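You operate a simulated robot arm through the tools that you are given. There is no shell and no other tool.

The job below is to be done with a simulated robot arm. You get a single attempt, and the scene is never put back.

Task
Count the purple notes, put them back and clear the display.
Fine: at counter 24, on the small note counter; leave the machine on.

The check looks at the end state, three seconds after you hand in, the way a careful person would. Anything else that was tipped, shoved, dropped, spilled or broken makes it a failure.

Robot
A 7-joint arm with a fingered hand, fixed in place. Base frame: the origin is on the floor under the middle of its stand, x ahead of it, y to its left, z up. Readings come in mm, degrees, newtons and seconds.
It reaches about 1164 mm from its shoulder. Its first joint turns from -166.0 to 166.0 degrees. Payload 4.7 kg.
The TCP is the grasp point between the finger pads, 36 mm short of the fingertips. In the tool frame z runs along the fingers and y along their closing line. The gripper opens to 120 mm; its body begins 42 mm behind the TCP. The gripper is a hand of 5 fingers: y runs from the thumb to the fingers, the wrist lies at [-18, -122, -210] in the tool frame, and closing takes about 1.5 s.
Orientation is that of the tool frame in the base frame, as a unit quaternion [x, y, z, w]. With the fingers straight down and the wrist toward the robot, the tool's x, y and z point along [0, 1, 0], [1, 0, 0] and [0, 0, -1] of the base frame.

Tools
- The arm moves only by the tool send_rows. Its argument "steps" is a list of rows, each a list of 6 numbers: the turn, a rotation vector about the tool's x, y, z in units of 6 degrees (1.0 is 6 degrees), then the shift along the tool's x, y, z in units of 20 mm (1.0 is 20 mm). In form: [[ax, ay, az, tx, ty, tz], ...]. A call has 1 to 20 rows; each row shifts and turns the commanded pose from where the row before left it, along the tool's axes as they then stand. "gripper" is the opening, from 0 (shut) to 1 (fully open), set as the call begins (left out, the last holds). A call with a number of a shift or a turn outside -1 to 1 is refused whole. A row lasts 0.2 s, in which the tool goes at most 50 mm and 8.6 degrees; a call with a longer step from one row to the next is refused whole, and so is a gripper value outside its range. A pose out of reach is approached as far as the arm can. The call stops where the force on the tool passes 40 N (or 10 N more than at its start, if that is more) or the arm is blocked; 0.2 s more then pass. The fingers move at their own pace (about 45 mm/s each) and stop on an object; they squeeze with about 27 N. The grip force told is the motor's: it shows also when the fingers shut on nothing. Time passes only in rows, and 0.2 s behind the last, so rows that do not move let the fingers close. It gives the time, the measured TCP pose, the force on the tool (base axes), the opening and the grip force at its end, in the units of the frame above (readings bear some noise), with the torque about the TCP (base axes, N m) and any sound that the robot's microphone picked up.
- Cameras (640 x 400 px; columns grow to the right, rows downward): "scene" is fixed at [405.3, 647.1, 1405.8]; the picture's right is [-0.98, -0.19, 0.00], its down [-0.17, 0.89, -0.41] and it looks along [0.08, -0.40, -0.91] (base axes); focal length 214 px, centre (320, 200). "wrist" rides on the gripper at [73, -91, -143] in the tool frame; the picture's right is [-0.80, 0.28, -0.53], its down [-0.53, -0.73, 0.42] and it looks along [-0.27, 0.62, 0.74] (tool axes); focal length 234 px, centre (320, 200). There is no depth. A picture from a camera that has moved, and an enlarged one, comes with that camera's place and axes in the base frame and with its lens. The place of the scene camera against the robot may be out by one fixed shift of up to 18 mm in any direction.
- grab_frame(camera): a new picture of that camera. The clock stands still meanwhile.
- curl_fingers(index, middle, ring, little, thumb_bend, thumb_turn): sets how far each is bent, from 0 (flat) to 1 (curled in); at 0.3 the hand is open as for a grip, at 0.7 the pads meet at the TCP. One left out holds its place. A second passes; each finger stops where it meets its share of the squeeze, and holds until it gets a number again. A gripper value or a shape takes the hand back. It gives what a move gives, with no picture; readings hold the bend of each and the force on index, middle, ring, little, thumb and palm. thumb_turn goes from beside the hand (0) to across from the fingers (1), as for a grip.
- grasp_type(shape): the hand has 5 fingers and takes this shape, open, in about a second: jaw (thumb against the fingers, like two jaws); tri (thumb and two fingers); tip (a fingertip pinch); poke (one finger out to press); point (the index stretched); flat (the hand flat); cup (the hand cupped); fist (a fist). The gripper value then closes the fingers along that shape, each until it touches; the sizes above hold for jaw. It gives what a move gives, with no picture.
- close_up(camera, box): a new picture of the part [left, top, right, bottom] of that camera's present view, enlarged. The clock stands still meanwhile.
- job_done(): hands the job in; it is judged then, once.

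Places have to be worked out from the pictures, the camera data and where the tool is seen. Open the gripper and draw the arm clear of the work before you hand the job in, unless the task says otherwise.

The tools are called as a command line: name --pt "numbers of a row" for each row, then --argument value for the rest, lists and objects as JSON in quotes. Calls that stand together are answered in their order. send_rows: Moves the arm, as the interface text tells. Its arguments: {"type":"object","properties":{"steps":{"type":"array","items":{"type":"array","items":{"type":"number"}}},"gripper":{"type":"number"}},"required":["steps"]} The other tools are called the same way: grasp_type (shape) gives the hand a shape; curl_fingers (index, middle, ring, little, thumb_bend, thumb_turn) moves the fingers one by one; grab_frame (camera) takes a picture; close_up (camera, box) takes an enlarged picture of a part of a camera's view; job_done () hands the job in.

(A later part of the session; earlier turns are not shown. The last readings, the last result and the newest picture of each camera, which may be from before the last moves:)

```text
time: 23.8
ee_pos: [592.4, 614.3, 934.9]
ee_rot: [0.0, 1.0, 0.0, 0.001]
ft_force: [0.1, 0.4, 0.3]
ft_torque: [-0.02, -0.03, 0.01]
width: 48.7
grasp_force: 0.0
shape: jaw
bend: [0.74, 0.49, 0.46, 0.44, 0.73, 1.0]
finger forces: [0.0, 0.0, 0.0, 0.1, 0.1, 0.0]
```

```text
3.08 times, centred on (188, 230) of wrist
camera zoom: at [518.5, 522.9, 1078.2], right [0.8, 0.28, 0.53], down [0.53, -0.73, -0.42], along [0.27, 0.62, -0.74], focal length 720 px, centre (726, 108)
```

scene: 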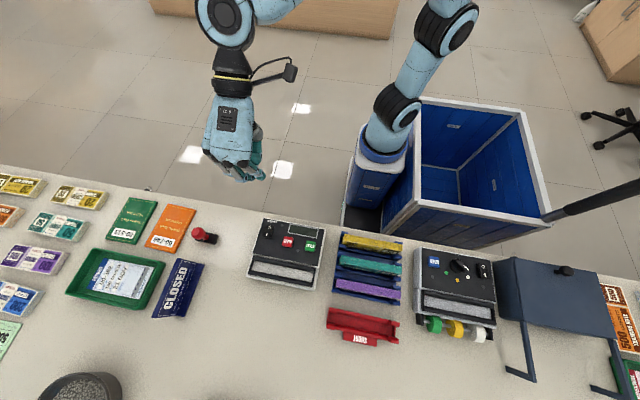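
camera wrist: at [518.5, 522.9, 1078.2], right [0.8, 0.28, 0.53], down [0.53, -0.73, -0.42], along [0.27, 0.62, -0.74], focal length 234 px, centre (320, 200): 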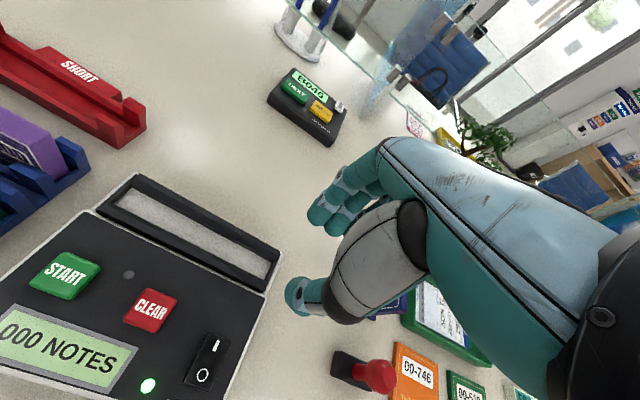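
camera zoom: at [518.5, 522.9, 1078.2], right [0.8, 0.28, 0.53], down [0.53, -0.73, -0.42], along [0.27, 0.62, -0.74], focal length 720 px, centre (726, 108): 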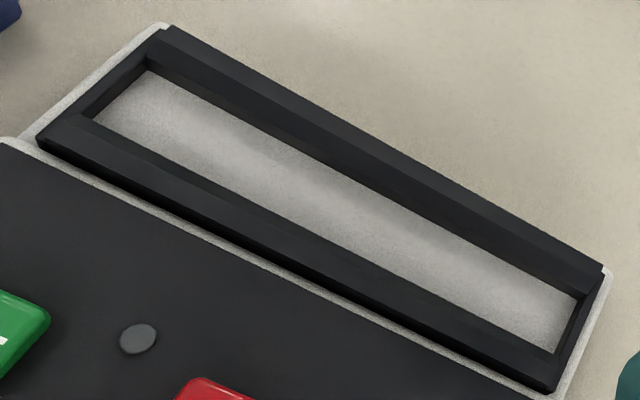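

The hopper measures about 160 × 25 mm inside, centred near (506, 610). With a corrected scene camera the bundle comes out as x 215–367, y 602.5–621. I want to see the hand's side profile at a narrower opening, since the gap to the teal bundle is tight, so I move it clear to the +x side.

send_rows --pt "0 0 0 -0.5 0 -1" --pt "0 0 0 -1 0 -1" --pt "0 0 0 -1 0 -1" --pt "0 0 0 -1 0 0" --pt "0 0 0 -1 0 0" --pt "0 0 0 -1 0 0" --pt "0 0 0 -1 0 0" --gripper 0.27

grab_frame --camera "scene"

grab_frame --camera "wrist"

```text
time: 25.4
ee_pos: [719.3, 613.5, 995.1]
ee_rot: [0.0, 1.0, 0.0, -0.001]
ft_force: [-0.4, 0.4, 0.8]
ft_torque: [-0.03, -0.04, -0.03]
width: 32.5
grasp_force: 0.1
shape: jaw
bend: [0.74, 0.55, 0.53, 0.49, 0.74, 1.0]
finger forces: [0.1, 0.1, 0.1, 0.1, 0.1, 0.1]
```

```text
taken
```

scene: 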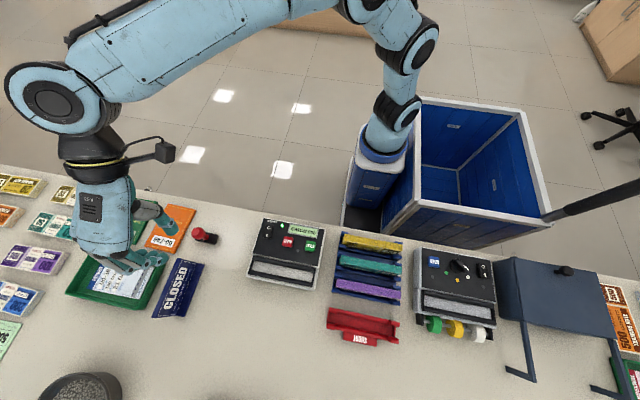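

```text
taken
camera wrist: at [647.2, 522.0, 1138.9], right [0.8, 0.28, 0.53], down [0.53, -0.73, -0.42], along [0.27, 0.62, -0.74], focal length 234 px, centre (320, 200)
```

wrist: 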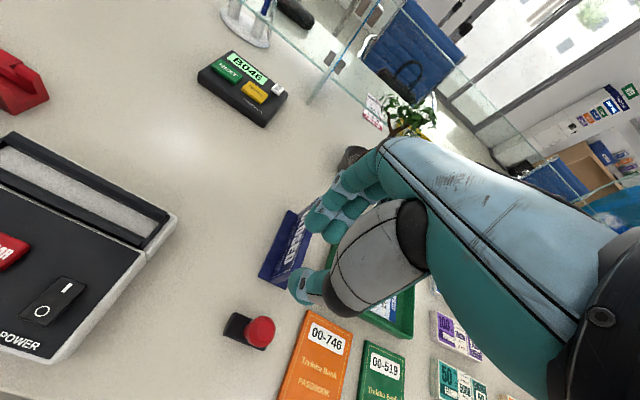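

close_up --camera "scene" --box '[60, 170, 190, 290]'

close_up --camera "wrist" --box '[260, 140, 420, 320]'

```text
3.33 times, centred on (125, 230) of scene
camera zoom: at [405.3, 647.1, 1405.8], right [-0.98, -0.19, 0.0], down [-0.17, 0.89, -0.41], along [0.08, -0.4, -0.91], focal length 715 px, centre (970, 100)
```

zoom: 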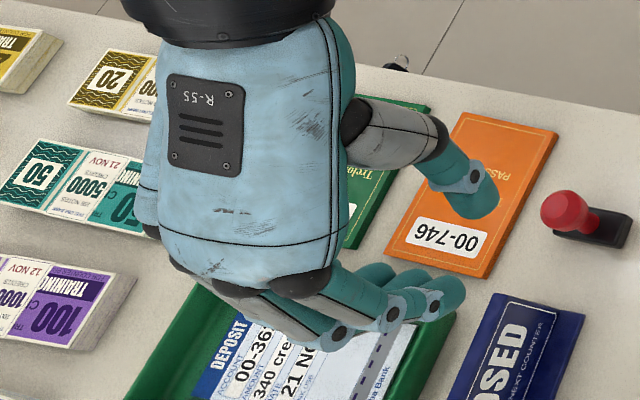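

```text
2.22 times, centred on (340, 230) of wrist
camera zoom: at [647.2, 522.0, 1138.9], right [0.8, 0.28, 0.53], down [0.53, -0.73, -0.42], along [0.27, 0.62, -0.74], focal length 520 px, centre (276, 133)
```

zoom: 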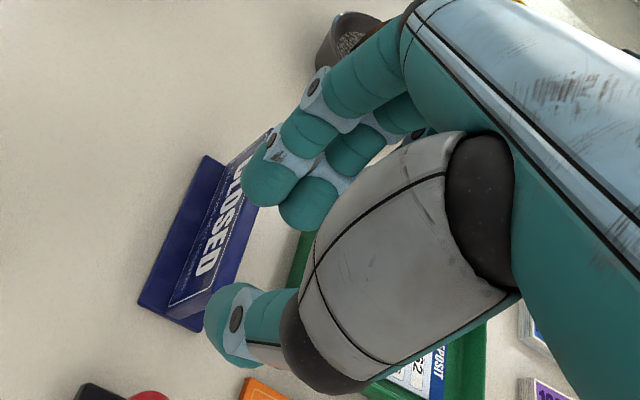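

From the side, the thumb leans inward and is about 31 mm deep in y, and the gap between teal (rear y≈564) and purple (front y≈602) is about 38 mm. I will grip near the top at about 28 mm opening. I go back above the purple bundle.

send_rows --pt "0 0 0 1 0 0.15" --pt "0 0 0 1 0 0.15" --pt "0 0 0 1 0 0.15" --pt "0 0 0 1 0 0.15" --pt "0 0 0 1 0 0.15" --pt "0 0 0 1 0 0.15" --pt "0 0 0 1 0 0.15" --pt "0 0 0 1 0 0.15" --pt "0 0 0 1 0 0.15" --pt "0 0 0 1 0 0.15" --pt "0 0 0 1 0 0.15" --pt "0 0 0 1 0 0.15" --pt "0 0 0 1 0 0.15" --pt "0 0 0 1 0 0.15" --pt "0 0 0 1 0 0.15" --pt "0 0 0 1 0 0.15" --pt "0 0 0 1 0 0.15" --pt "0 0 0 1 0 0.15" --gripper 0.235

send_rows --pt "0 0 0 0.9 0 0.5" --pt "0 0 0 0.9 0 0.5" --pt "0 0 0 0.9 0 0.5" --pt "0 0 0 0.9 0 0.5" --pt "0 0 0 0.1 0 0.3"

close_up --camera "wrist" --box '[180, 130, 380, 330]'

```text
time: 29.2
ee_pos: [361.4, 614.3, 941.7]
ee_rot: [0.001, 1.0, 0.0, 0.0]
ft_force: [-0.2, 0.2, -0.6]
ft_torque: [0.02, -0.01, 0.01]
width: 28.3
grasp_force: 0.1
shape: jaw
bend: [0.73, 0.57, 0.55, 0.51, 0.74, 1.0]
finger forces: [0.0, 0.0, 0.1, 0.0, 0.0, 0.1]
```

```text
time: 30.4
ee_pos: [286.1, 614.4, 895.4]
ee_rot: [0.001, 1.0, 0.0, 0.0]
ft_force: [-0.7, -0.1, 0.0]
ft_torque: [0.02, -0.04, -0.02]
width: 28.8
grasp_force: 0.0
shape: jaw
bend: [0.73, 0.57, 0.55, 0.51, 0.74, 1.0]
finger forces: [0.1, 0.0, 0.1, 0.1, 0.0, 0.0]
```

```text
2.00 times, centred on (280, 230) of wrist
camera zoom: at [213.2, 522.8, 1038.5], right [0.8, 0.28, 0.53], down [0.53, -0.73, -0.42], along [0.27, 0.62, -0.74], focal length 468 px, centre (400, 140)
```

zoom: 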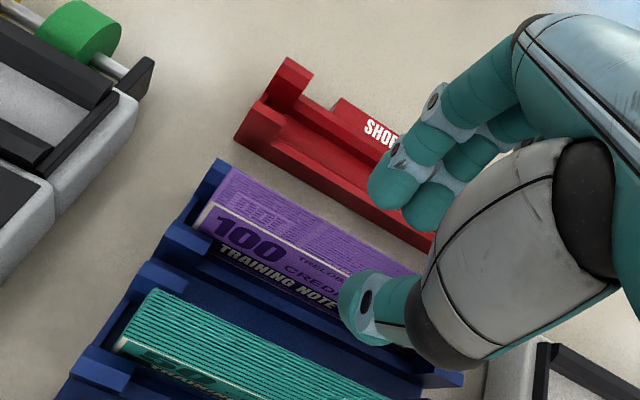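

Purple spans y≈601–619.5 and the TCP is at y 614.4. I shift 2 mm back and lower until the tips reach the level of the bundle tops.

send_rows --pt "0 0 0 0 -0.1 0.25" --pt "0 0 0 0 0 0.25" --pt "0 0 0 0 0 0.25" --pt "0 0 0 0 0 0.15"

close_up --camera "wrist" --box '[220, 150, 380, 330]'

close_up --camera "scene" --box '[325, 230, 425, 330]'

```text
time: 31.4
ee_pos: [286.7, 612.4, 876.5]
ee_rot: [0.001, 1.0, 0.0, 0.0]
ft_force: [-0.1, 0.4, -0.5]
ft_torque: [0.01, 0.0, -0.02]
width: 28.6
grasp_force: 0.0
shape: jaw
bend: [0.73, 0.57, 0.55, 0.51, 0.74, 1.0]
finger forces: [0.1, 0.0, 0.1, 0.1, 0.1, 0.1]
```

```text
2.22 times, centred on (300, 240) of wrist
camera zoom: at [213.6, 520.5, 1020.0], right [0.8, 0.28, 0.53], down [0.53, -0.73, -0.42], along [0.27, 0.62, -0.74], focal length 520 px, centre (364, 111)
```

zoom: 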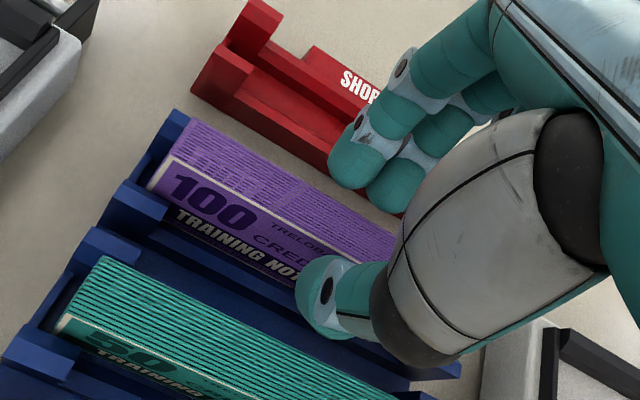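

```text
4.00 times, centred on (375, 280) of scene
camera zoom: at [405.3, 647.1, 1405.8], right [-0.98, -0.19, 0.0], down [-0.17, 0.89, -0.41], along [0.08, -0.4, -0.91], focal length 858 px, centre (100, -120)
```

zoom: 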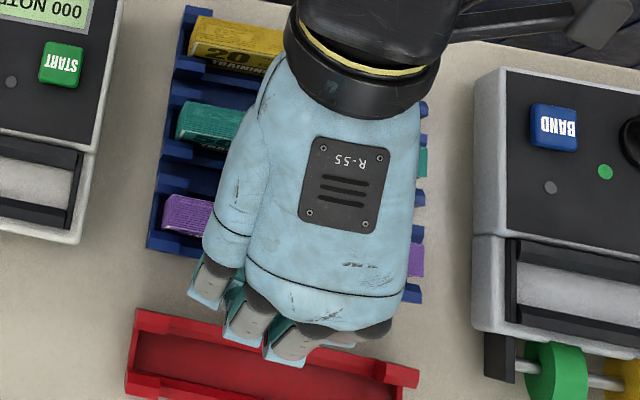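

No contact, and the thumb is over the gap between teal and purple with the fingers behind. I lower another 12 mm and check.

send_rows --pt "0 0 0 0 0 0.2" --pt "0 0 0 0 0 0.2" --pt "0 0 0 0 0 0.2"

close_up --camera "wrist" --box '[220, 150, 380, 330]'

```text
time: 32.2
ee_pos: [287.0, 610.8, 865.1]
ee_rot: [0.0, 1.0, 0.0, 0.001]
ft_force: [-0.2, -0.1, 0.1]
ft_torque: [0.02, 0.02, -0.02]
width: 28.1
grasp_force: 0.1
shape: jaw
bend: [0.73, 0.57, 0.55, 0.51, 0.74, 1.0]
finger forces: [0.0, 0.0, 0.0, 0.0, 0.0, 0.1]
```

```text
2.22 times, centred on (300, 240) of wrist
camera zoom: at [213.9, 520.4, 1008.3], right [0.8, 0.28, 0.53], down [0.53, -0.73, -0.42], along [0.27, 0.62, -0.74], focal length 520 px, centre (364, 111)
```

zoom: 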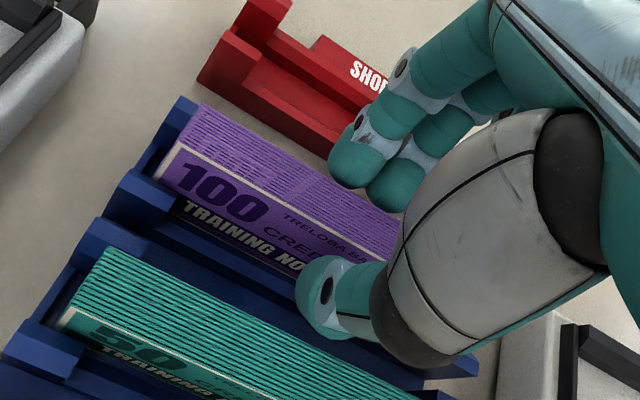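

The TCP is centred on the bundle and nothing is touching. I narrow the jaw to about 24 mm for more room beside the teal bundle, then lower to z≈852.

send_rows --pt "0 0 0 0 0 0" --pt "0 0 0 0 0 0.2" --pt "0 0 0 0 0 0.2" --pt "0 0 0 0 0 0.2" --pt "0 0 0 0 0 0.05" --gripper 0.2

close_up --camera "wrist" --box '[220, 150, 380, 330]'

```text
time: 33.4
ee_pos: [287.1, 611.6, 851.4]
ee_rot: [0.0, 1.0, 0.001, 0.0]
ft_force: [0.2, -0.8, 0.2]
ft_torque: [0.01, -0.02, 0.0]
width: 24.2
grasp_force: 0.0
shape: jaw
bend: [0.73, 0.59, 0.57, 0.53, 0.74, 1.0]
finger forces: [0.0, 0.1, 0.1, 0.0, 0.1, 0.0]
```

```text
2.22 times, centred on (300, 240) of wrist
camera zoom: at [213.6, 520.0, 995.1], right [0.8, 0.28, 0.53], down [0.53, -0.73, -0.42], along [0.27, 0.62, -0.74], focal length 520 px, centre (364, 111)
```

zoom: 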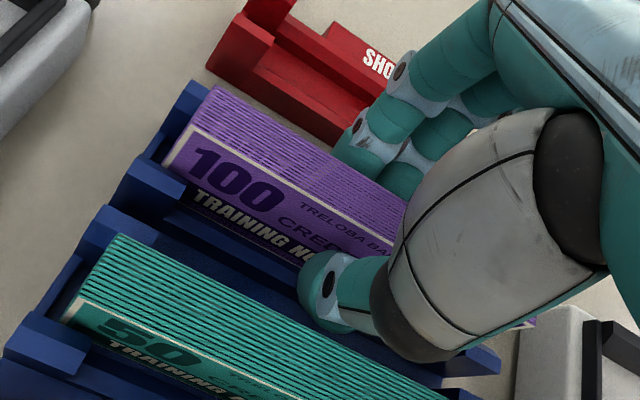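

The fingers are straddling the bundle and nothing touches. I close the jaw.

send_rows --pt "0 0 0 0 0 0" --pt "0 0 0 0 0 0" --pt "0 0 0 0 0 0" --pt "0 0 0 0 0 0" --pt "0 0 0 0 0 0" --pt "0 0 0 0 0 0" --gripper 0.0

close_up --camera "wrist" --box '[220, 150, 380, 330]'

```text
time: 34.8
ee_pos: [286.8, 611.1, 851.9]
ee_rot: [0.0, 1.0, 0.001, 0.001]
ft_force: [0.4, -0.5, -0.6]
ft_torque: [-0.01, 0.01, 0.15]
width: 12.5
grasp_force: 27.2
shape: jaw
bend: [0.72, 0.64, 0.64, 0.68, 0.73, 1.0]
finger forces: [13.0, 6.4, 2.8, 1.6, 24.2, 0.0]
```

```text
2.22 times, centred on (300, 240) of wrist
camera zoom: at [213.6, 520.1, 995.2], right [0.8, 0.28, 0.53], down [0.53, -0.73, -0.42], along [0.27, 0.62, -0.74], focal length 520 px, centre (364, 111)
```

zoom: 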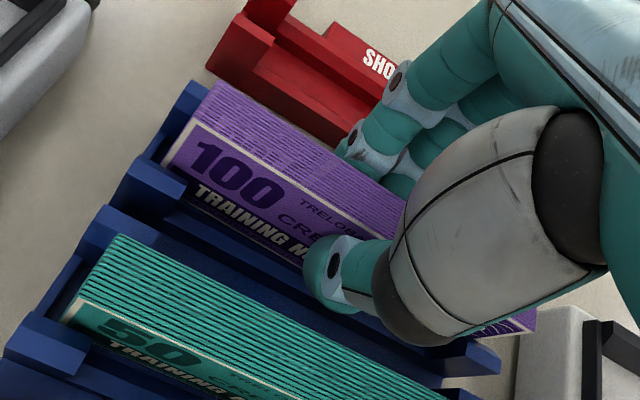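

The bundle is gripped, with the thumb at 24 N and the four fingers balancing it. I lift slowly at first and check.

send_rows --pt "0 0 0 0 0 -0.15" --pt "0 0 0 0 0 -0.25" --pt "0 0 0 0 0 -0.35" --pt "0 0 0 0 0 -0.5" --pt "0 0 0 0 0 -0.5"

grab_frame --camera "wrist"

close_up --camera "scene" --box '[325, 230, 425, 330]'

```text
time: 36.0
ee_pos: [286.7, 613.3, 888.0]
ee_rot: [0.001, 1.0, 0.001, 0.0]
ft_force: [-0.2, 0.5, -1.2]
ft_torque: [-0.01, 0.02, 0.03]
width: 12.7
grasp_force: 26.9
shape: jaw
bend: [0.72, 0.65, 0.66, 0.7, 0.74, 1.0]
finger forces: [15.5, 5.8, 2.5, 0.7, 24.7, 0.0]
```

```text
taken
camera wrist: at [213.5, 520.7, 1030.6], right [0.8, 0.28, 0.52], down [0.53, -0.73, -0.42], along [0.27, 0.62, -0.74], focal length 234 px, centre (320, 200)
```

wrist: 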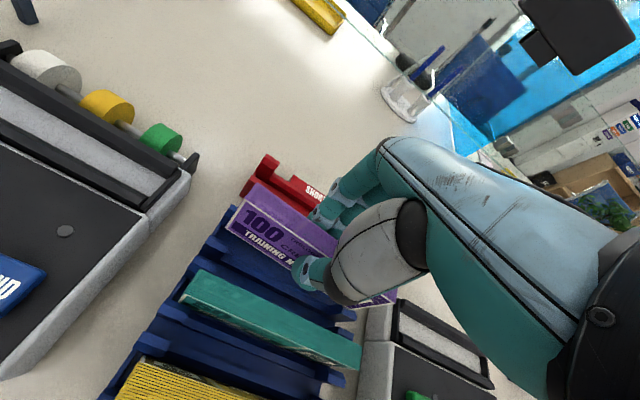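

```text
4.00 times, centred on (375, 280) of scene
camera zoom: at [405.3, 647.1, 1405.8], right [-0.98, -0.19, 0.0], down [-0.17, 0.89, -0.41], along [0.08, -0.4, -0.91], focal length 858 px, centre (100, -120)
```

zoom: 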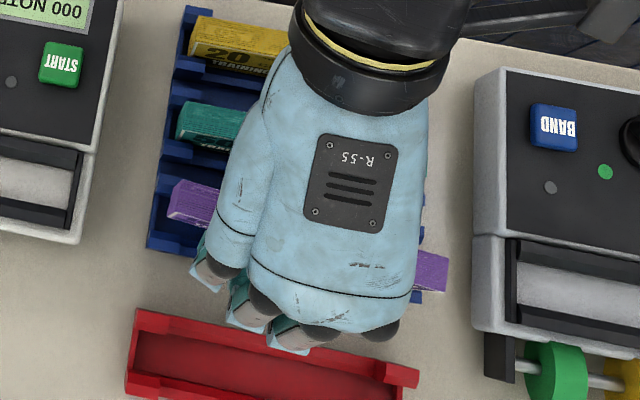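

The bundle is up, but the scene view shows it yawed by about 4° in the grip. I raise it clear and turn the hand to straighten it, then check again.

send_rows --pt "0 0 0 0 0 -0.6" --pt "0 0 0 0 0 -0.8" --pt "0 0 0 0 0 -0.8" --pt "0 0 0 0 0 -0.8" --pt "0 0 -0.3 0 0 -0.3" --pt "0 0 -0.33 0 0 0"

close_up --camera "scene" --box '[325, 220, 445, 320]'

close_up --camera "wrist" --box '[180, 130, 420, 330]'

```text
time: 37.4
ee_pos: [287.7, 612.3, 953.9]
ee_rot: [-0.033, 0.999, -0.001, 0.0]
ft_force: [0.1, -0.4, -1.8]
ft_torque: [-0.03, -0.03, 0.0]
width: 12.7
grasp_force: 26.8
shape: jaw
bend: [0.72, 0.65, 0.67, 0.7, 0.74, 1.0]
finger forces: [16.0, 5.6, 2.5, 0.3, 24.5, 0.0]
```

```text
4.00 times, centred on (385, 270) of scene
camera zoom: at [405.3, 647.1, 1405.8], right [-0.98, -0.19, 0.0], down [-0.17, 0.89, -0.41], along [0.08, -0.4, -0.91], focal length 858 px, centre (60, -80)
```

zoom: 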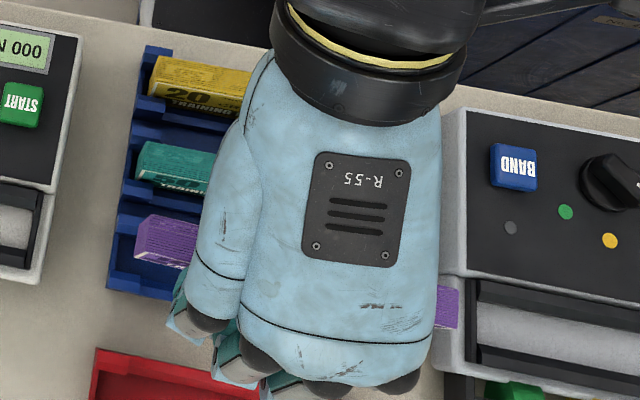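

```text
2.00 times, centred on (300, 230) of wrist
camera zoom: at [220.1, 516.3, 1096.7], right [0.78, 0.33, 0.53], down [0.58, -0.7, -0.42], along [0.23, 0.64, -0.74], focal length 468 px, centre (360, 140)
```

zoom: 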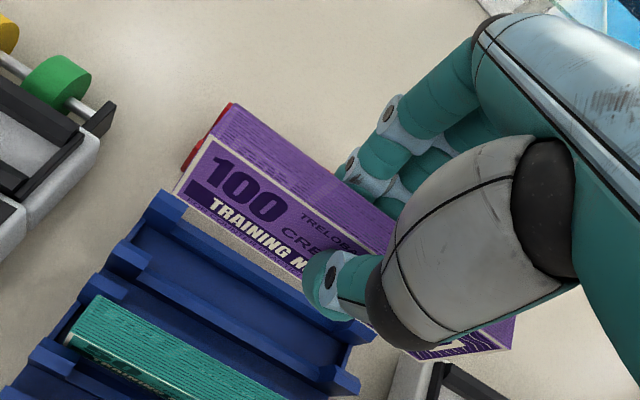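

close_up --camera "scene" --box '[335, 262, 375, 290]'

close_up --camera "scene" --box '[405, 280, 445, 308]'

```text
14.29 times, centred on (355, 276) of scene
camera zoom: at [405.3, 647.1, 1405.8], right [-0.98, -0.19, 0.0], down [-0.17, 0.89, -0.41], along [0.08, -0.4, -0.91], focal length 3064 px, centre (-180, -886)
```

zoom: 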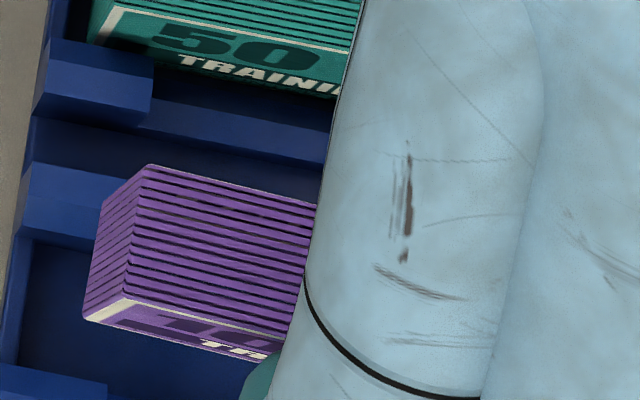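

```text
14.29 times, centred on (425, 294) of scene
camera zoom: at [405.3, 647.1, 1405.8], right [-0.98, -0.19, 0.0], down [-0.17, 0.89, -0.41], along [0.08, -0.4, -0.91], focal length 3064 px, centre (-1180, -1143)
```

zoom: 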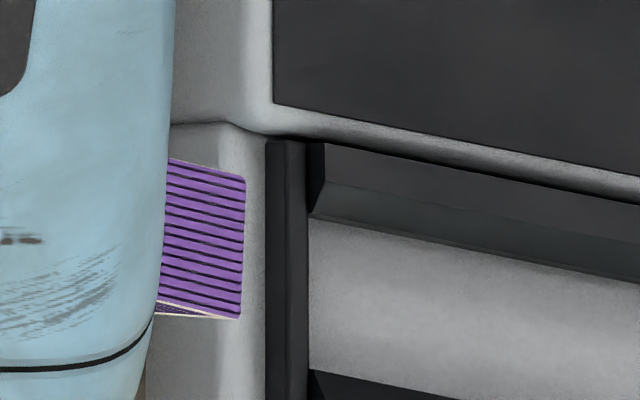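

The bundle still reads about -2.3° of yaw, so I measure the hopper's own edges at the same enlargement to know the target angle.

close_up --camera "scene" --box '[240, 252, 280, 280]'

close_up --camera "scene" --box '[290, 262, 330, 290]'

```text
14.29 times, centred on (260, 266) of scene
camera zoom: at [405.3, 647.1, 1405.8], right [-0.98, -0.19, 0.0], down [-0.17, 0.89, -0.41], along [0.08, -0.4, -0.91], focal length 3064 px, centre (1177, -743)
```

zoom: 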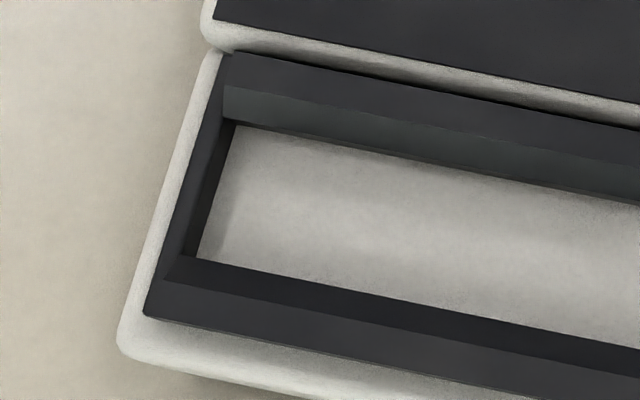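

```text
14.29 times, centred on (310, 276) of scene
camera zoom: at [405.3, 647.1, 1405.8], right [-0.98, -0.19, 0.0], down [-0.17, 0.89, -0.41], along [0.08, -0.4, -0.91], focal length 3064 px, centre (463, -886)
```

zoom: 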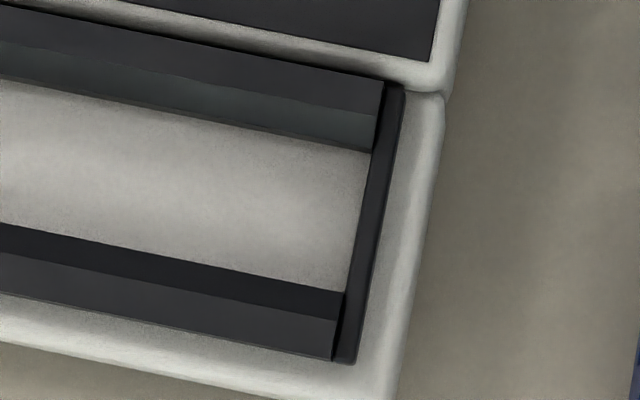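

The hopper itself is square to the base (yaw about 0.2°), with its slot y≈599–622.5, x≈427.5–586 and chamfered rails. The bundle needs about +2.4° of yaw and a move of about (+217.8, −1.2) mm, so I turn and carry it over.

send_rows --pt "0 0 -0.4 0 0 0" --pt "0 0 0 -0.5 -0.056 0" --pt "0 0 0 -0.984 -0.112 0" --pt "0 0 0 -0.984 -0.112 0" --pt "0 0 0 -0.984 -0.112 0" --pt "0 0 0 -0.984 -0.112 0" --pt "0 0 0 -0.984 -0.112 0" --pt "0 0 0 -0.984 -0.112 0" --pt "0 0 0 -0.984 -0.112 0" --pt "0 0 0 -0.984 -0.112 0" --pt "0 0 0 -0.984 -0.112 0" --pt "0 0 0 -0.984 -0.112 0" --pt "0 0 0 -0.484 -0.056 0" --pt "0 0 0 0 0 0"

grab_frame --camera "scene"

close_up --camera "wrist" --box '[180, 130, 420, 330]'

```text
time: 40.4
ee_pos: [505.0, 610.9, 953.4]
ee_rot: [-0.053, 0.999, 0.001, -0.001]
ft_force: [0.1, 0.3, -1.8]
ft_torque: [-0.02, -0.02, 0.0]
width: 12.6
grasp_force: 27.3
shape: jaw
bend: [0.72, 0.65, 0.67, 0.7, 0.74, 1.0]
finger forces: [16.0, 5.7, 2.6, 0.4, 24.5, 0.1]
```

```text
taken
```

scene: 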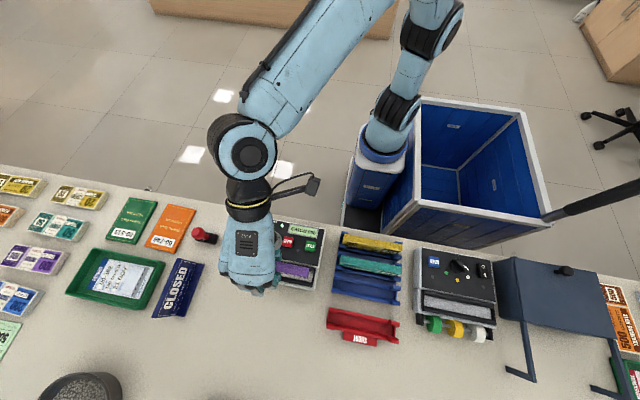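

```text
2.00 times, centred on (300, 230) of wrist
camera zoom: at [442.3, 512.8, 1096.0], right [0.77, 0.36, 0.53], down [0.61, -0.67, -0.42], along [0.2, 0.65, -0.74], focal length 468 px, centre (360, 140)
```

zoom: 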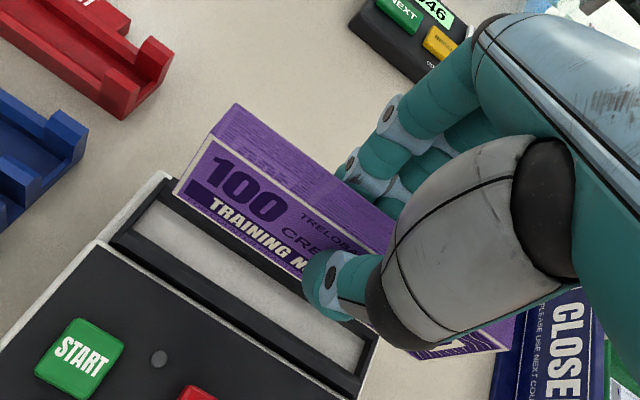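

close_up --camera "scene" --box '[265, 250, 325, 292]'

close_up --camera "scene" --box '[210, 240, 260, 275]'

close_up --camera "wrist" --box '[220, 170, 330, 310]'

```text
9.52 times, centred on (295, 271) of scene
camera zoom: at [405.3, 647.1, 1405.8], right [-0.98, -0.19, 0.0], down [-0.17, 0.89, -0.41], along [0.08, -0.4, -0.91], focal length 2043 px, centre (558, -476)
```

zoom: 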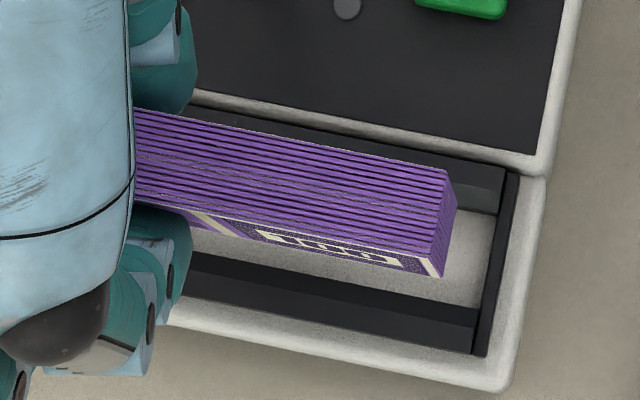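

```text
11.43 times, centred on (235, 258) of scene
camera zoom: at [405.3, 647.1, 1405.8], right [-0.98, -0.19, 0.0], down [-0.17, 0.89, -0.41], along [0.08, -0.4, -0.91], focal length 2451 px, centre (1291, -457)
```

zoom: 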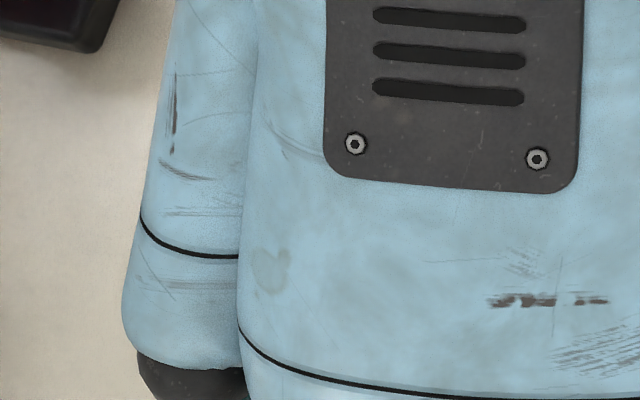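

```text
2.86 times, centred on (275, 240) of wrist
camera zoom: at [442.3, 512.8, 1096.0], right [0.77, 0.36, 0.53], down [0.61, -0.67, -0.42], along [0.2, 0.65, -0.74], focal length 669 px, centre (449, 86)
```

zoom: 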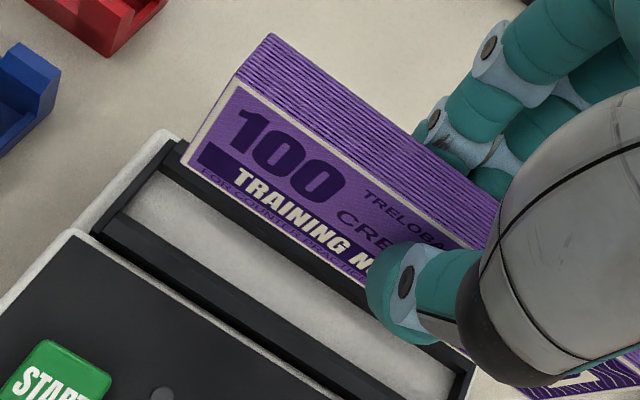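

The bundle hangs vertical, square and unchanged in the grip; it sits about 2 mm too far in +x and 1 mm in +y. I correct that and lower to just above the rails.

send_rows --pt "0 0 0 0.105 -0.039 0.3" --pt "0 0 0 0 0 0.5" --pt "0 0 0 0 0 0.5" --pt "0 0 0 0 0 0.5" --pt "0 0 0 0 0 0.4" --pt "0 0 0 0 0 0"

close_up --camera "scene" --box '[265, 250, 325, 292]'

close_up --camera "wrist" --box '[200, 150, 330, 310]'

```text
time: 41.8
ee_pos: [503.3, 609.8, 908.1]
ee_rot: [-0.053, 0.999, 0.0, 0.0]
ft_force: [-0.2, 0.1, -0.8]
ft_torque: [-0.02, 0.01, 0.0]
width: 12.2
grasp_force: 26.6
shape: jaw
bend: [0.72, 0.65, 0.67, 0.7, 0.74, 1.0]
finger forces: [16.0, 5.5, 2.6, 0.4, 24.4, 0.0]
```

```text
9.52 times, centred on (295, 271) of scene
camera zoom: at [405.3, 647.1, 1405.8], right [-0.98, -0.19, 0.0], down [-0.17, 0.89, -0.41], along [0.08, -0.4, -0.91], focal length 2043 px, centre (558, -476)
```

zoom: 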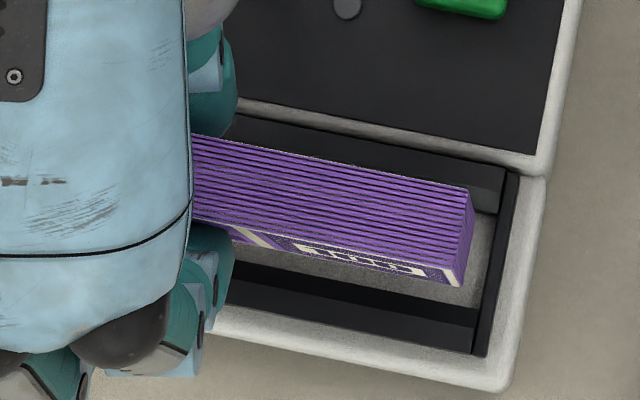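

```text
2.50 times, centred on (265, 230) of wrist
camera zoom: at [439.8, 511.3, 1052.5], right [0.77, 0.36, 0.52], down [0.61, -0.67, -0.42], along [0.2, 0.65, -0.74], focal length 585 px, centre (458, 125)
```

zoom: 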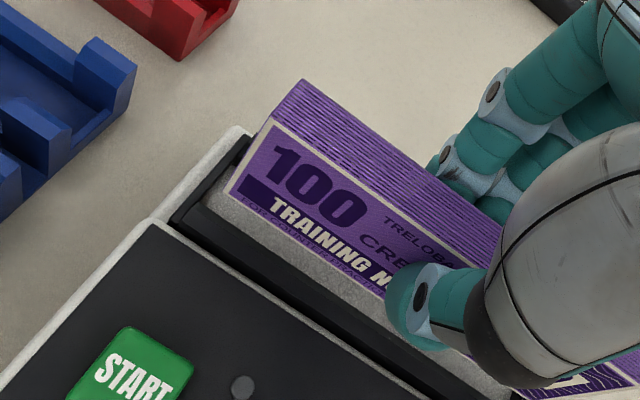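

The alignment is good, with the bundle end about 3.5 mm from the hopper wall and its centre within 1 mm. I lower it into the slot slowly.

send_rows --pt "0 0 0 0 0.04 0.15" --pt "0 0 0 0 0 0.15" --pt "0 0 0 0 0 0.15" --pt "0 0 0 0 0 0.15" --pt "0 0 0 0 0 0.15"

close_up --camera "scene" --box '[265, 250, 325, 292]'

```text
time: 43.0
ee_pos: [502.9, 612.2, 894.8]
ee_rot: [-0.053, 0.999, 0.0, 0.0]
ft_force: [0.5, 0.3, -2.3]
ft_torque: [0.02, 0.04, 0.02]
width: 12.4
grasp_force: 26.9
shape: jaw
bend: [0.72, 0.65, 0.67, 0.7, 0.74, 1.0]
finger forces: [16.0, 5.5, 2.5, 0.3, 24.7, 0.0]
```

```text
9.52 times, centred on (295, 271) of scene
camera zoom: at [405.3, 647.1, 1405.8], right [-0.98, -0.19, 0.0], down [-0.17, 0.89, -0.41], along [0.08, -0.4, -0.91], focal length 2043 px, centre (558, -476)
```

zoom: 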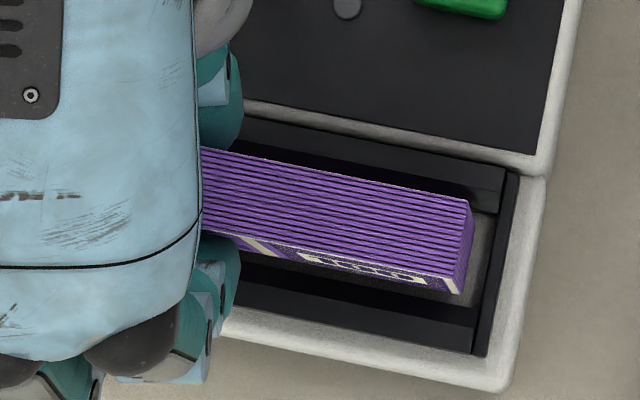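

send_rows --pt "0 0 0 0 0 0.12" --pt "0 0 0 0 0 0.12" --pt "0 0 0 0 0 0.12"

```text
time: 43.8
ee_pos: [501.6, 612.0, 887.1]
ee_rot: [-0.053, 0.999, 0.001, 0.001]
ft_force: [-0.1, 0.0, -0.8]
ft_torque: [-0.03, 0.02, 0.0]
width: 12.3
grasp_force: 26.9
shape: jaw
bend: [0.72, 0.65, 0.67, 0.7, 0.74, 1.0]
finger forces: [16.0, 5.6, 2.5, 0.3, 24.4, 0.0]
```

There is no contact yet at z 887, so I continue down in 2 mm steps.

send_rows --pt "0 0 0 0 0 0.1" --pt "0 0 0 0 0 0.1" --pt "0 0 0 0 0 0.1"

close_up --camera "scene" --box '[265, 250, 325, 292]'

close_up --camera "wrist" --box '[200, 150, 330, 310]'

```text
time: 44.6
ee_pos: [503.4, 610.6, 884.4]
ee_rot: [-0.053, 0.999, 0.004, 0.002]
ft_force: [-1.4, -3.8, 28.4]
ft_torque: [-0.12, 0.0, 0.02]
width: 13.5
grasp_force: 26.8
shape: jaw
bend: [0.72, 0.65, 0.71, 0.7, 0.74, 1.0]
finger forces: [17.8, 6.9, 3.2, 0.3, 32.1, 0.0]
```

```text
9.52 times, centred on (295, 271) of scene
camera zoom: at [405.3, 647.1, 1405.8], right [-0.98, -0.19, 0.0], down [-0.17, 0.89, -0.41], along [0.08, -0.4, -0.91], focal length 2043 px, centre (558, -476)
```

zoom: 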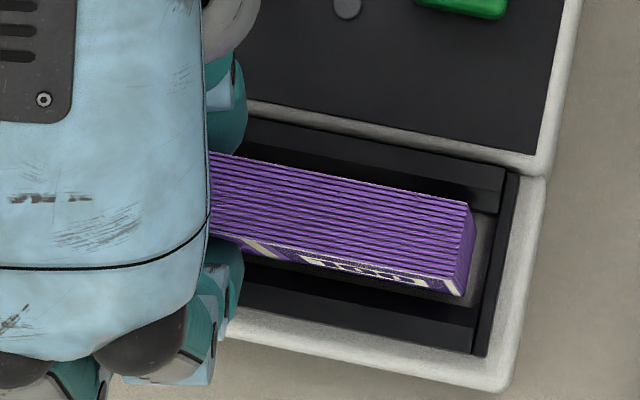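

```text
2.50 times, centred on (265, 230) of wrist
camera zoom: at [439.8, 511.5, 1027.6], right [0.77, 0.36, 0.53], down [0.61, -0.67, -0.43], along [0.2, 0.65, -0.73], focal length 585 px, centre (458, 125)
```

zoom: 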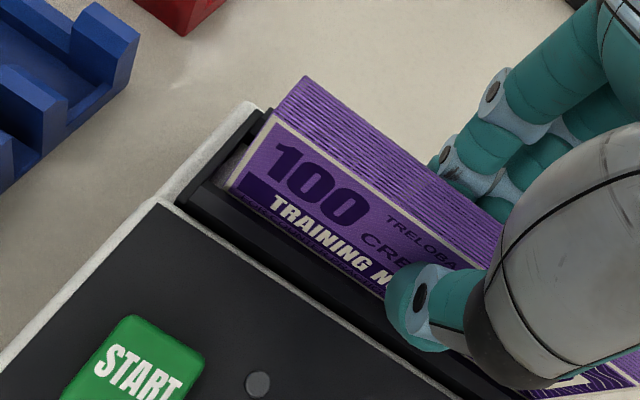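

The bundle touched the hopper floor at the height I expected (z about 812). I ease the pressure by 3 mm and then open the jaw a little.

send_rows --pt "0 0 0 0 0 -0.1" --pt "0 0 0 0 0 -0.05" --pt "0 0 0 0 0 0"

send_rows --pt "0 0 0 0 0 0" --pt "0 0 0 0 0 0" --pt "0 0 0 0 0 0" --pt "0 0 0 0 0 0" --gripper 0.25

close_up --camera "scene" --box '[265, 250, 325, 292]'

close_up --camera "wrist" --box '[200, 150, 370, 330]'

```text
time: 45.4
ee_pos: [503.4, 610.4, 885.3]
ee_rot: [-0.053, 0.999, 0.001, 0.001]
ft_force: [4.0, 1.7, 27.3]
ft_torque: [0.05, -0.14, 0.05]
width: 13.6
grasp_force: 26.9
shape: jaw
bend: [0.72, 0.65, 0.71, 0.7, 0.74, 1.0]
finger forces: [18.8, 8.2, 3.8, 0.5, 29.6, 0.0]
```

```text
time: 46.4
ee_pos: [503.5, 610.7, 883.2]
ee_rot: [-0.054, 0.999, -0.001, 0.0]
ft_force: [-0.5, -0.1, -0.6]
ft_torque: [0.01, -0.03, 0.02]
width: 29.4
grasp_force: 0.1
shape: jaw
bend: [0.73, 0.56, 0.55, 0.51, 0.74, 1.0]
finger forces: [0.1, 0.0, 0.1, 0.1, 0.0, 0.0]
```

```text
9.52 times, centred on (295, 271) of scene
camera zoom: at [405.3, 647.1, 1405.8], right [-0.98, -0.19, 0.0], down [-0.17, 0.89, -0.41], along [0.08, -0.4, -0.91], focal length 2043 px, centre (558, -476)
```

zoom: 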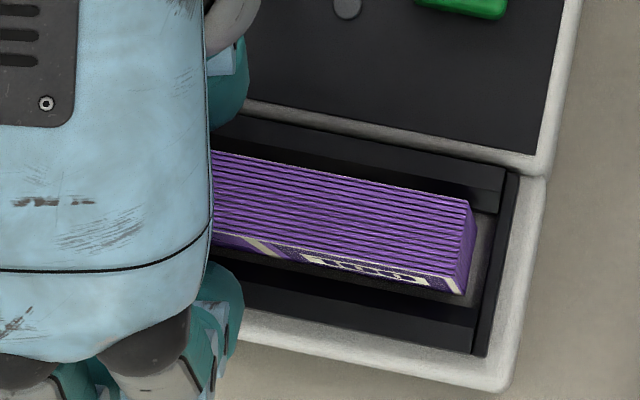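

```text
2.22 times, centred on (285, 240) of wrist
camera zoom: at [439.9, 512.1, 1026.5], right [0.77, 0.36, 0.52], down [0.61, -0.67, -0.42], along [0.2, 0.64, -0.74], focal length 520 px, centre (398, 111)
```

zoom: 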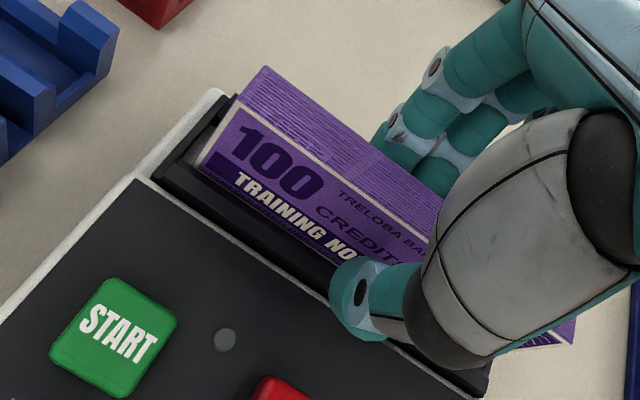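

The bundle stands in the hopper on its own. I go straight up clear of it, undo the yaw, and check.

send_rows --pt "0 0 0 0 0 -0.3" --pt "0 0 0 0 0 -0.6" --pt "0 0 0 0 0 -0.9" --pt "0 0 0 0 0 -0.9" --pt "0 0 0 0 0 -0.9" --pt "0 0 0 0 0 -0.9" --pt "0 0 0.51 0 0 -0.5" --pt "0 0 0.51 0 0 0"

grab_frame --camera "wrist"

close_up --camera "scene" --box '[240, 200, 330, 290]'

```text
time: 48.2
ee_pos: [503.4, 610.9, 985.3]
ee_rot: [0.0, 1.0, 0.0, 0.0]
ft_force: [-1.1, 0.1, 0.2]
ft_torque: [-0.01, 0.03, 0.03]
width: 29.6
grasp_force: 0.1
shape: jaw
bend: [0.73, 0.56, 0.54, 0.51, 0.74, 1.0]
finger forces: [0.0, 0.0, 0.0, 0.0, 0.0, 0.0]
```

```text
taken
camera wrist: at [430.3, 519.1, 1127.6], right [0.8, 0.28, 0.53], down [0.53, -0.73, -0.42], along [0.27, 0.62, -0.74], focal length 234 px, centre (320, 200)
```

wrist: 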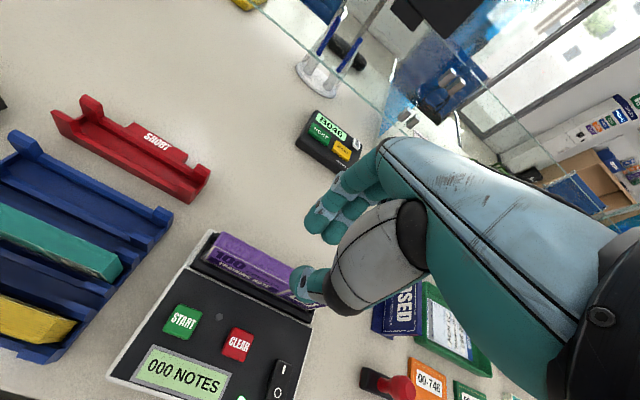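

```text
4.44 times, centred on (285, 245) of scene
camera zoom: at [405.3, 647.1, 1405.8], right [-0.98, -0.19, 0.0], down [-0.17, 0.89, -0.41], along [0.08, -0.4, -0.91], focal length 953 px, centre (476, 0)
```

zoom: 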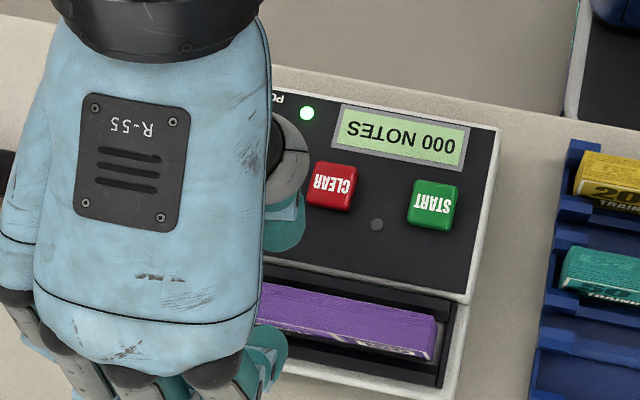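

The purple bundle is well seated and the display still reads 000 NOTES. I shape the hand for pressing and move over START, at about (447.6, 536).

grasp_type --shape "poke"

curl_fingers --middle 1.0 --index 0.6

send_rows --pt "0 0 0 0.518 -0.979 0" --pt "0 0 0 0.518 -0.979 0.55" --pt "0 0 0 0.518 -0.979 0.7" --pt "0 0 0 0.518 -0.979 0.7" --pt "0 0 0 0.518 -0.979 0.8"

close_up --camera "scene" --box '[240, 200, 330, 290]'

close_up --camera "wrist" --box '[230, 150, 390, 300]'

```text
time: 49.1
ee_pos: [504.2, 609.9, 983.9]
ee_rot: [0.0, 1.0, 0.0, 0.0]
ft_force: [0.4, -0.3, 0.4]
ft_torque: [0.04, 0.03, -0.01]
width: 0.0
grasp_force: 0.0
shape: poke
bend: [0.7, 0.7, 0.99, 0.99, 1.0, 1.0]
finger forces: [0.0, 0.0, 0.0, 0.1, 0.1, 0.1]
```

```text
time: 50.1
ee_pos: [503.3, 611.0, 985.5]
ee_rot: [0.0, 1.0, 0.0, -0.001]
ft_force: [-0.3, 0.6, 0.6]
ft_torque: [0.0, 0.01, -0.02]
width: 48.1
grasp_force: 0.1
shape: fingers
bend: [0.6, 1.0, 0.99, 0.99, 1.0, 1.0]
finger forces: [0.1, 0.0, 0.0, 0.0, 0.0, 0.0]
```

```text
time: 51.3
ee_pos: [450.9, 513.5, 928.2]
ee_rot: [0.001, 1.0, 0.0, 0.0]
ft_force: [0.3, -0.4, -0.3]
ft_torque: [0.02, 0.0, 0.04]
width: 48.1
grasp_force: 0.0
shape: fingers
bend: [0.6, 1.0, 0.99, 0.99, 1.0, 1.0]
finger forces: [0.0, 0.2, 0.0, 0.0, 0.1, 0.0]
```

```text
4.44 times, centred on (285, 245) of scene
camera zoom: at [405.3, 647.1, 1405.8], right [-0.98, -0.19, 0.0], down [-0.17, 0.89, -0.41], along [0.08, -0.4, -0.91], focal length 953 px, centre (476, 0)
```

zoom: 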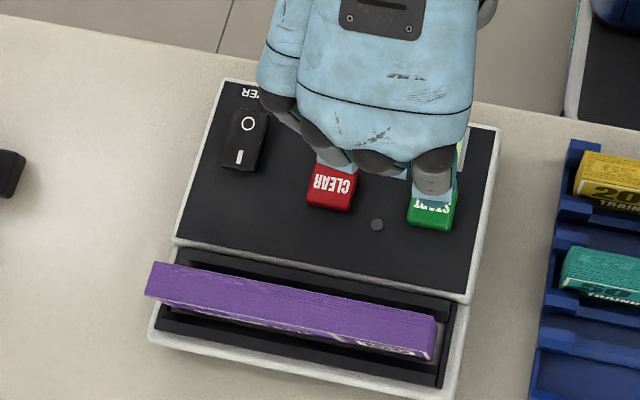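

```text
2.67 times, centred on (310, 225) of wrist
camera zoom: at [377.5, 421.2, 1071.8], right [0.8, 0.28, 0.52], down [0.53, -0.73, -0.42], along [0.27, 0.62, -0.74], focal length 624 px, centre (347, 133)
```

zoom: 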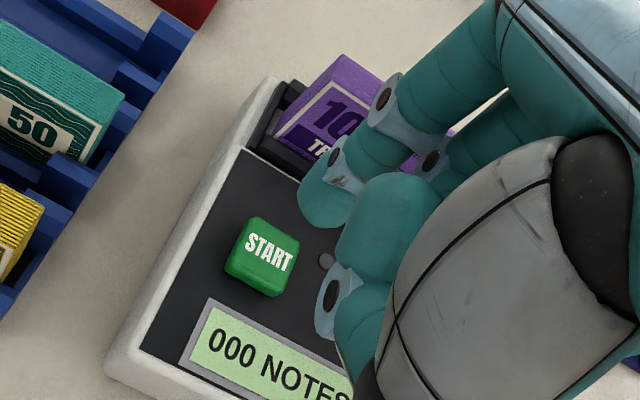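

The tip is over START. I lower to just above it.

send_rows --pt "0 0 0 0 0 0.5" --pt "0 0 0 0 0 0.5" --pt "0 0 0 0 0 0.5" --pt "0 0 0 0 0 0.4" --pt "0 0 0 0 0 0.1" --pt "0 0 0 0 0 0.1"

close_up --camera "wrist" --box '[230, 150, 390, 300]'

close_up --camera "scene" --box '[240, 200, 330, 290]'

```text
time: 52.7
ee_pos: [451.8, 512.2, 886.8]
ee_rot: [0.0, 1.0, 0.0, 0.0]
ft_force: [0.9, 0.5, 0.7]
ft_torque: [0.02, -0.02, 0.03]
width: 48.0
grasp_force: 0.0
shape: fingers
bend: [0.6, 1.0, 0.99, 0.99, 1.0, 1.0]
finger forces: [0.0, 0.0, 0.0, 0.0, 0.0, 0.0]
```

```text
2.67 times, centred on (310, 225) of wrist
camera zoom: at [378.2, 421.3, 1029.9], right [0.8, 0.28, 0.53], down [0.53, -0.73, -0.42], along [0.27, 0.62, -0.74], focal length 624 px, centre (347, 133)
```

zoom: 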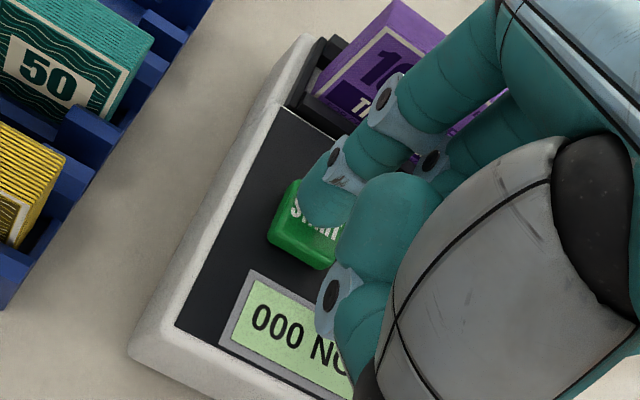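

```text
4.44 times, centred on (285, 245) of scene
camera zoom: at [405.3, 647.1, 1405.8], right [-0.98, -0.19, 0.0], down [-0.17, 0.89, -0.41], along [0.08, -0.4, -0.91], focal length 953 px, centre (476, 0)
```

zoom: 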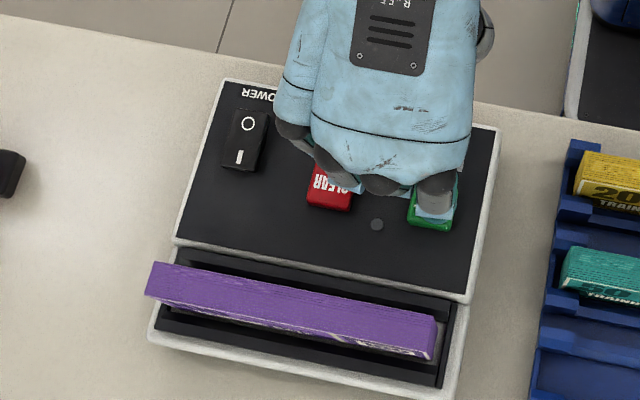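

The fingertip is centred over START. I press down in 2 mm steps.

send_rows --pt "0 0 0 0 0 0.1" --pt "0 0 0 0 0 0.1" --pt "0 0 0 0 0 0.1" --pt "0 0 0 0 0 0.1"

```text
time: 53.7
ee_pos: [450.2, 512.1, 879.9]
ee_rot: [0.0, 1.0, 0.0, 0.0]
ft_force: [-0.1, 0.5, 2.0]
ft_torque: [0.01, 0.0, 0.01]
width: 47.8
grasp_force: 0.7
shape: fingers
bend: [0.6, 1.0, 0.99, 0.99, 1.0, 1.0]
finger forces: [1.7, 0.0, 0.0, 0.0, 0.0, 0.0]
heard: click
```

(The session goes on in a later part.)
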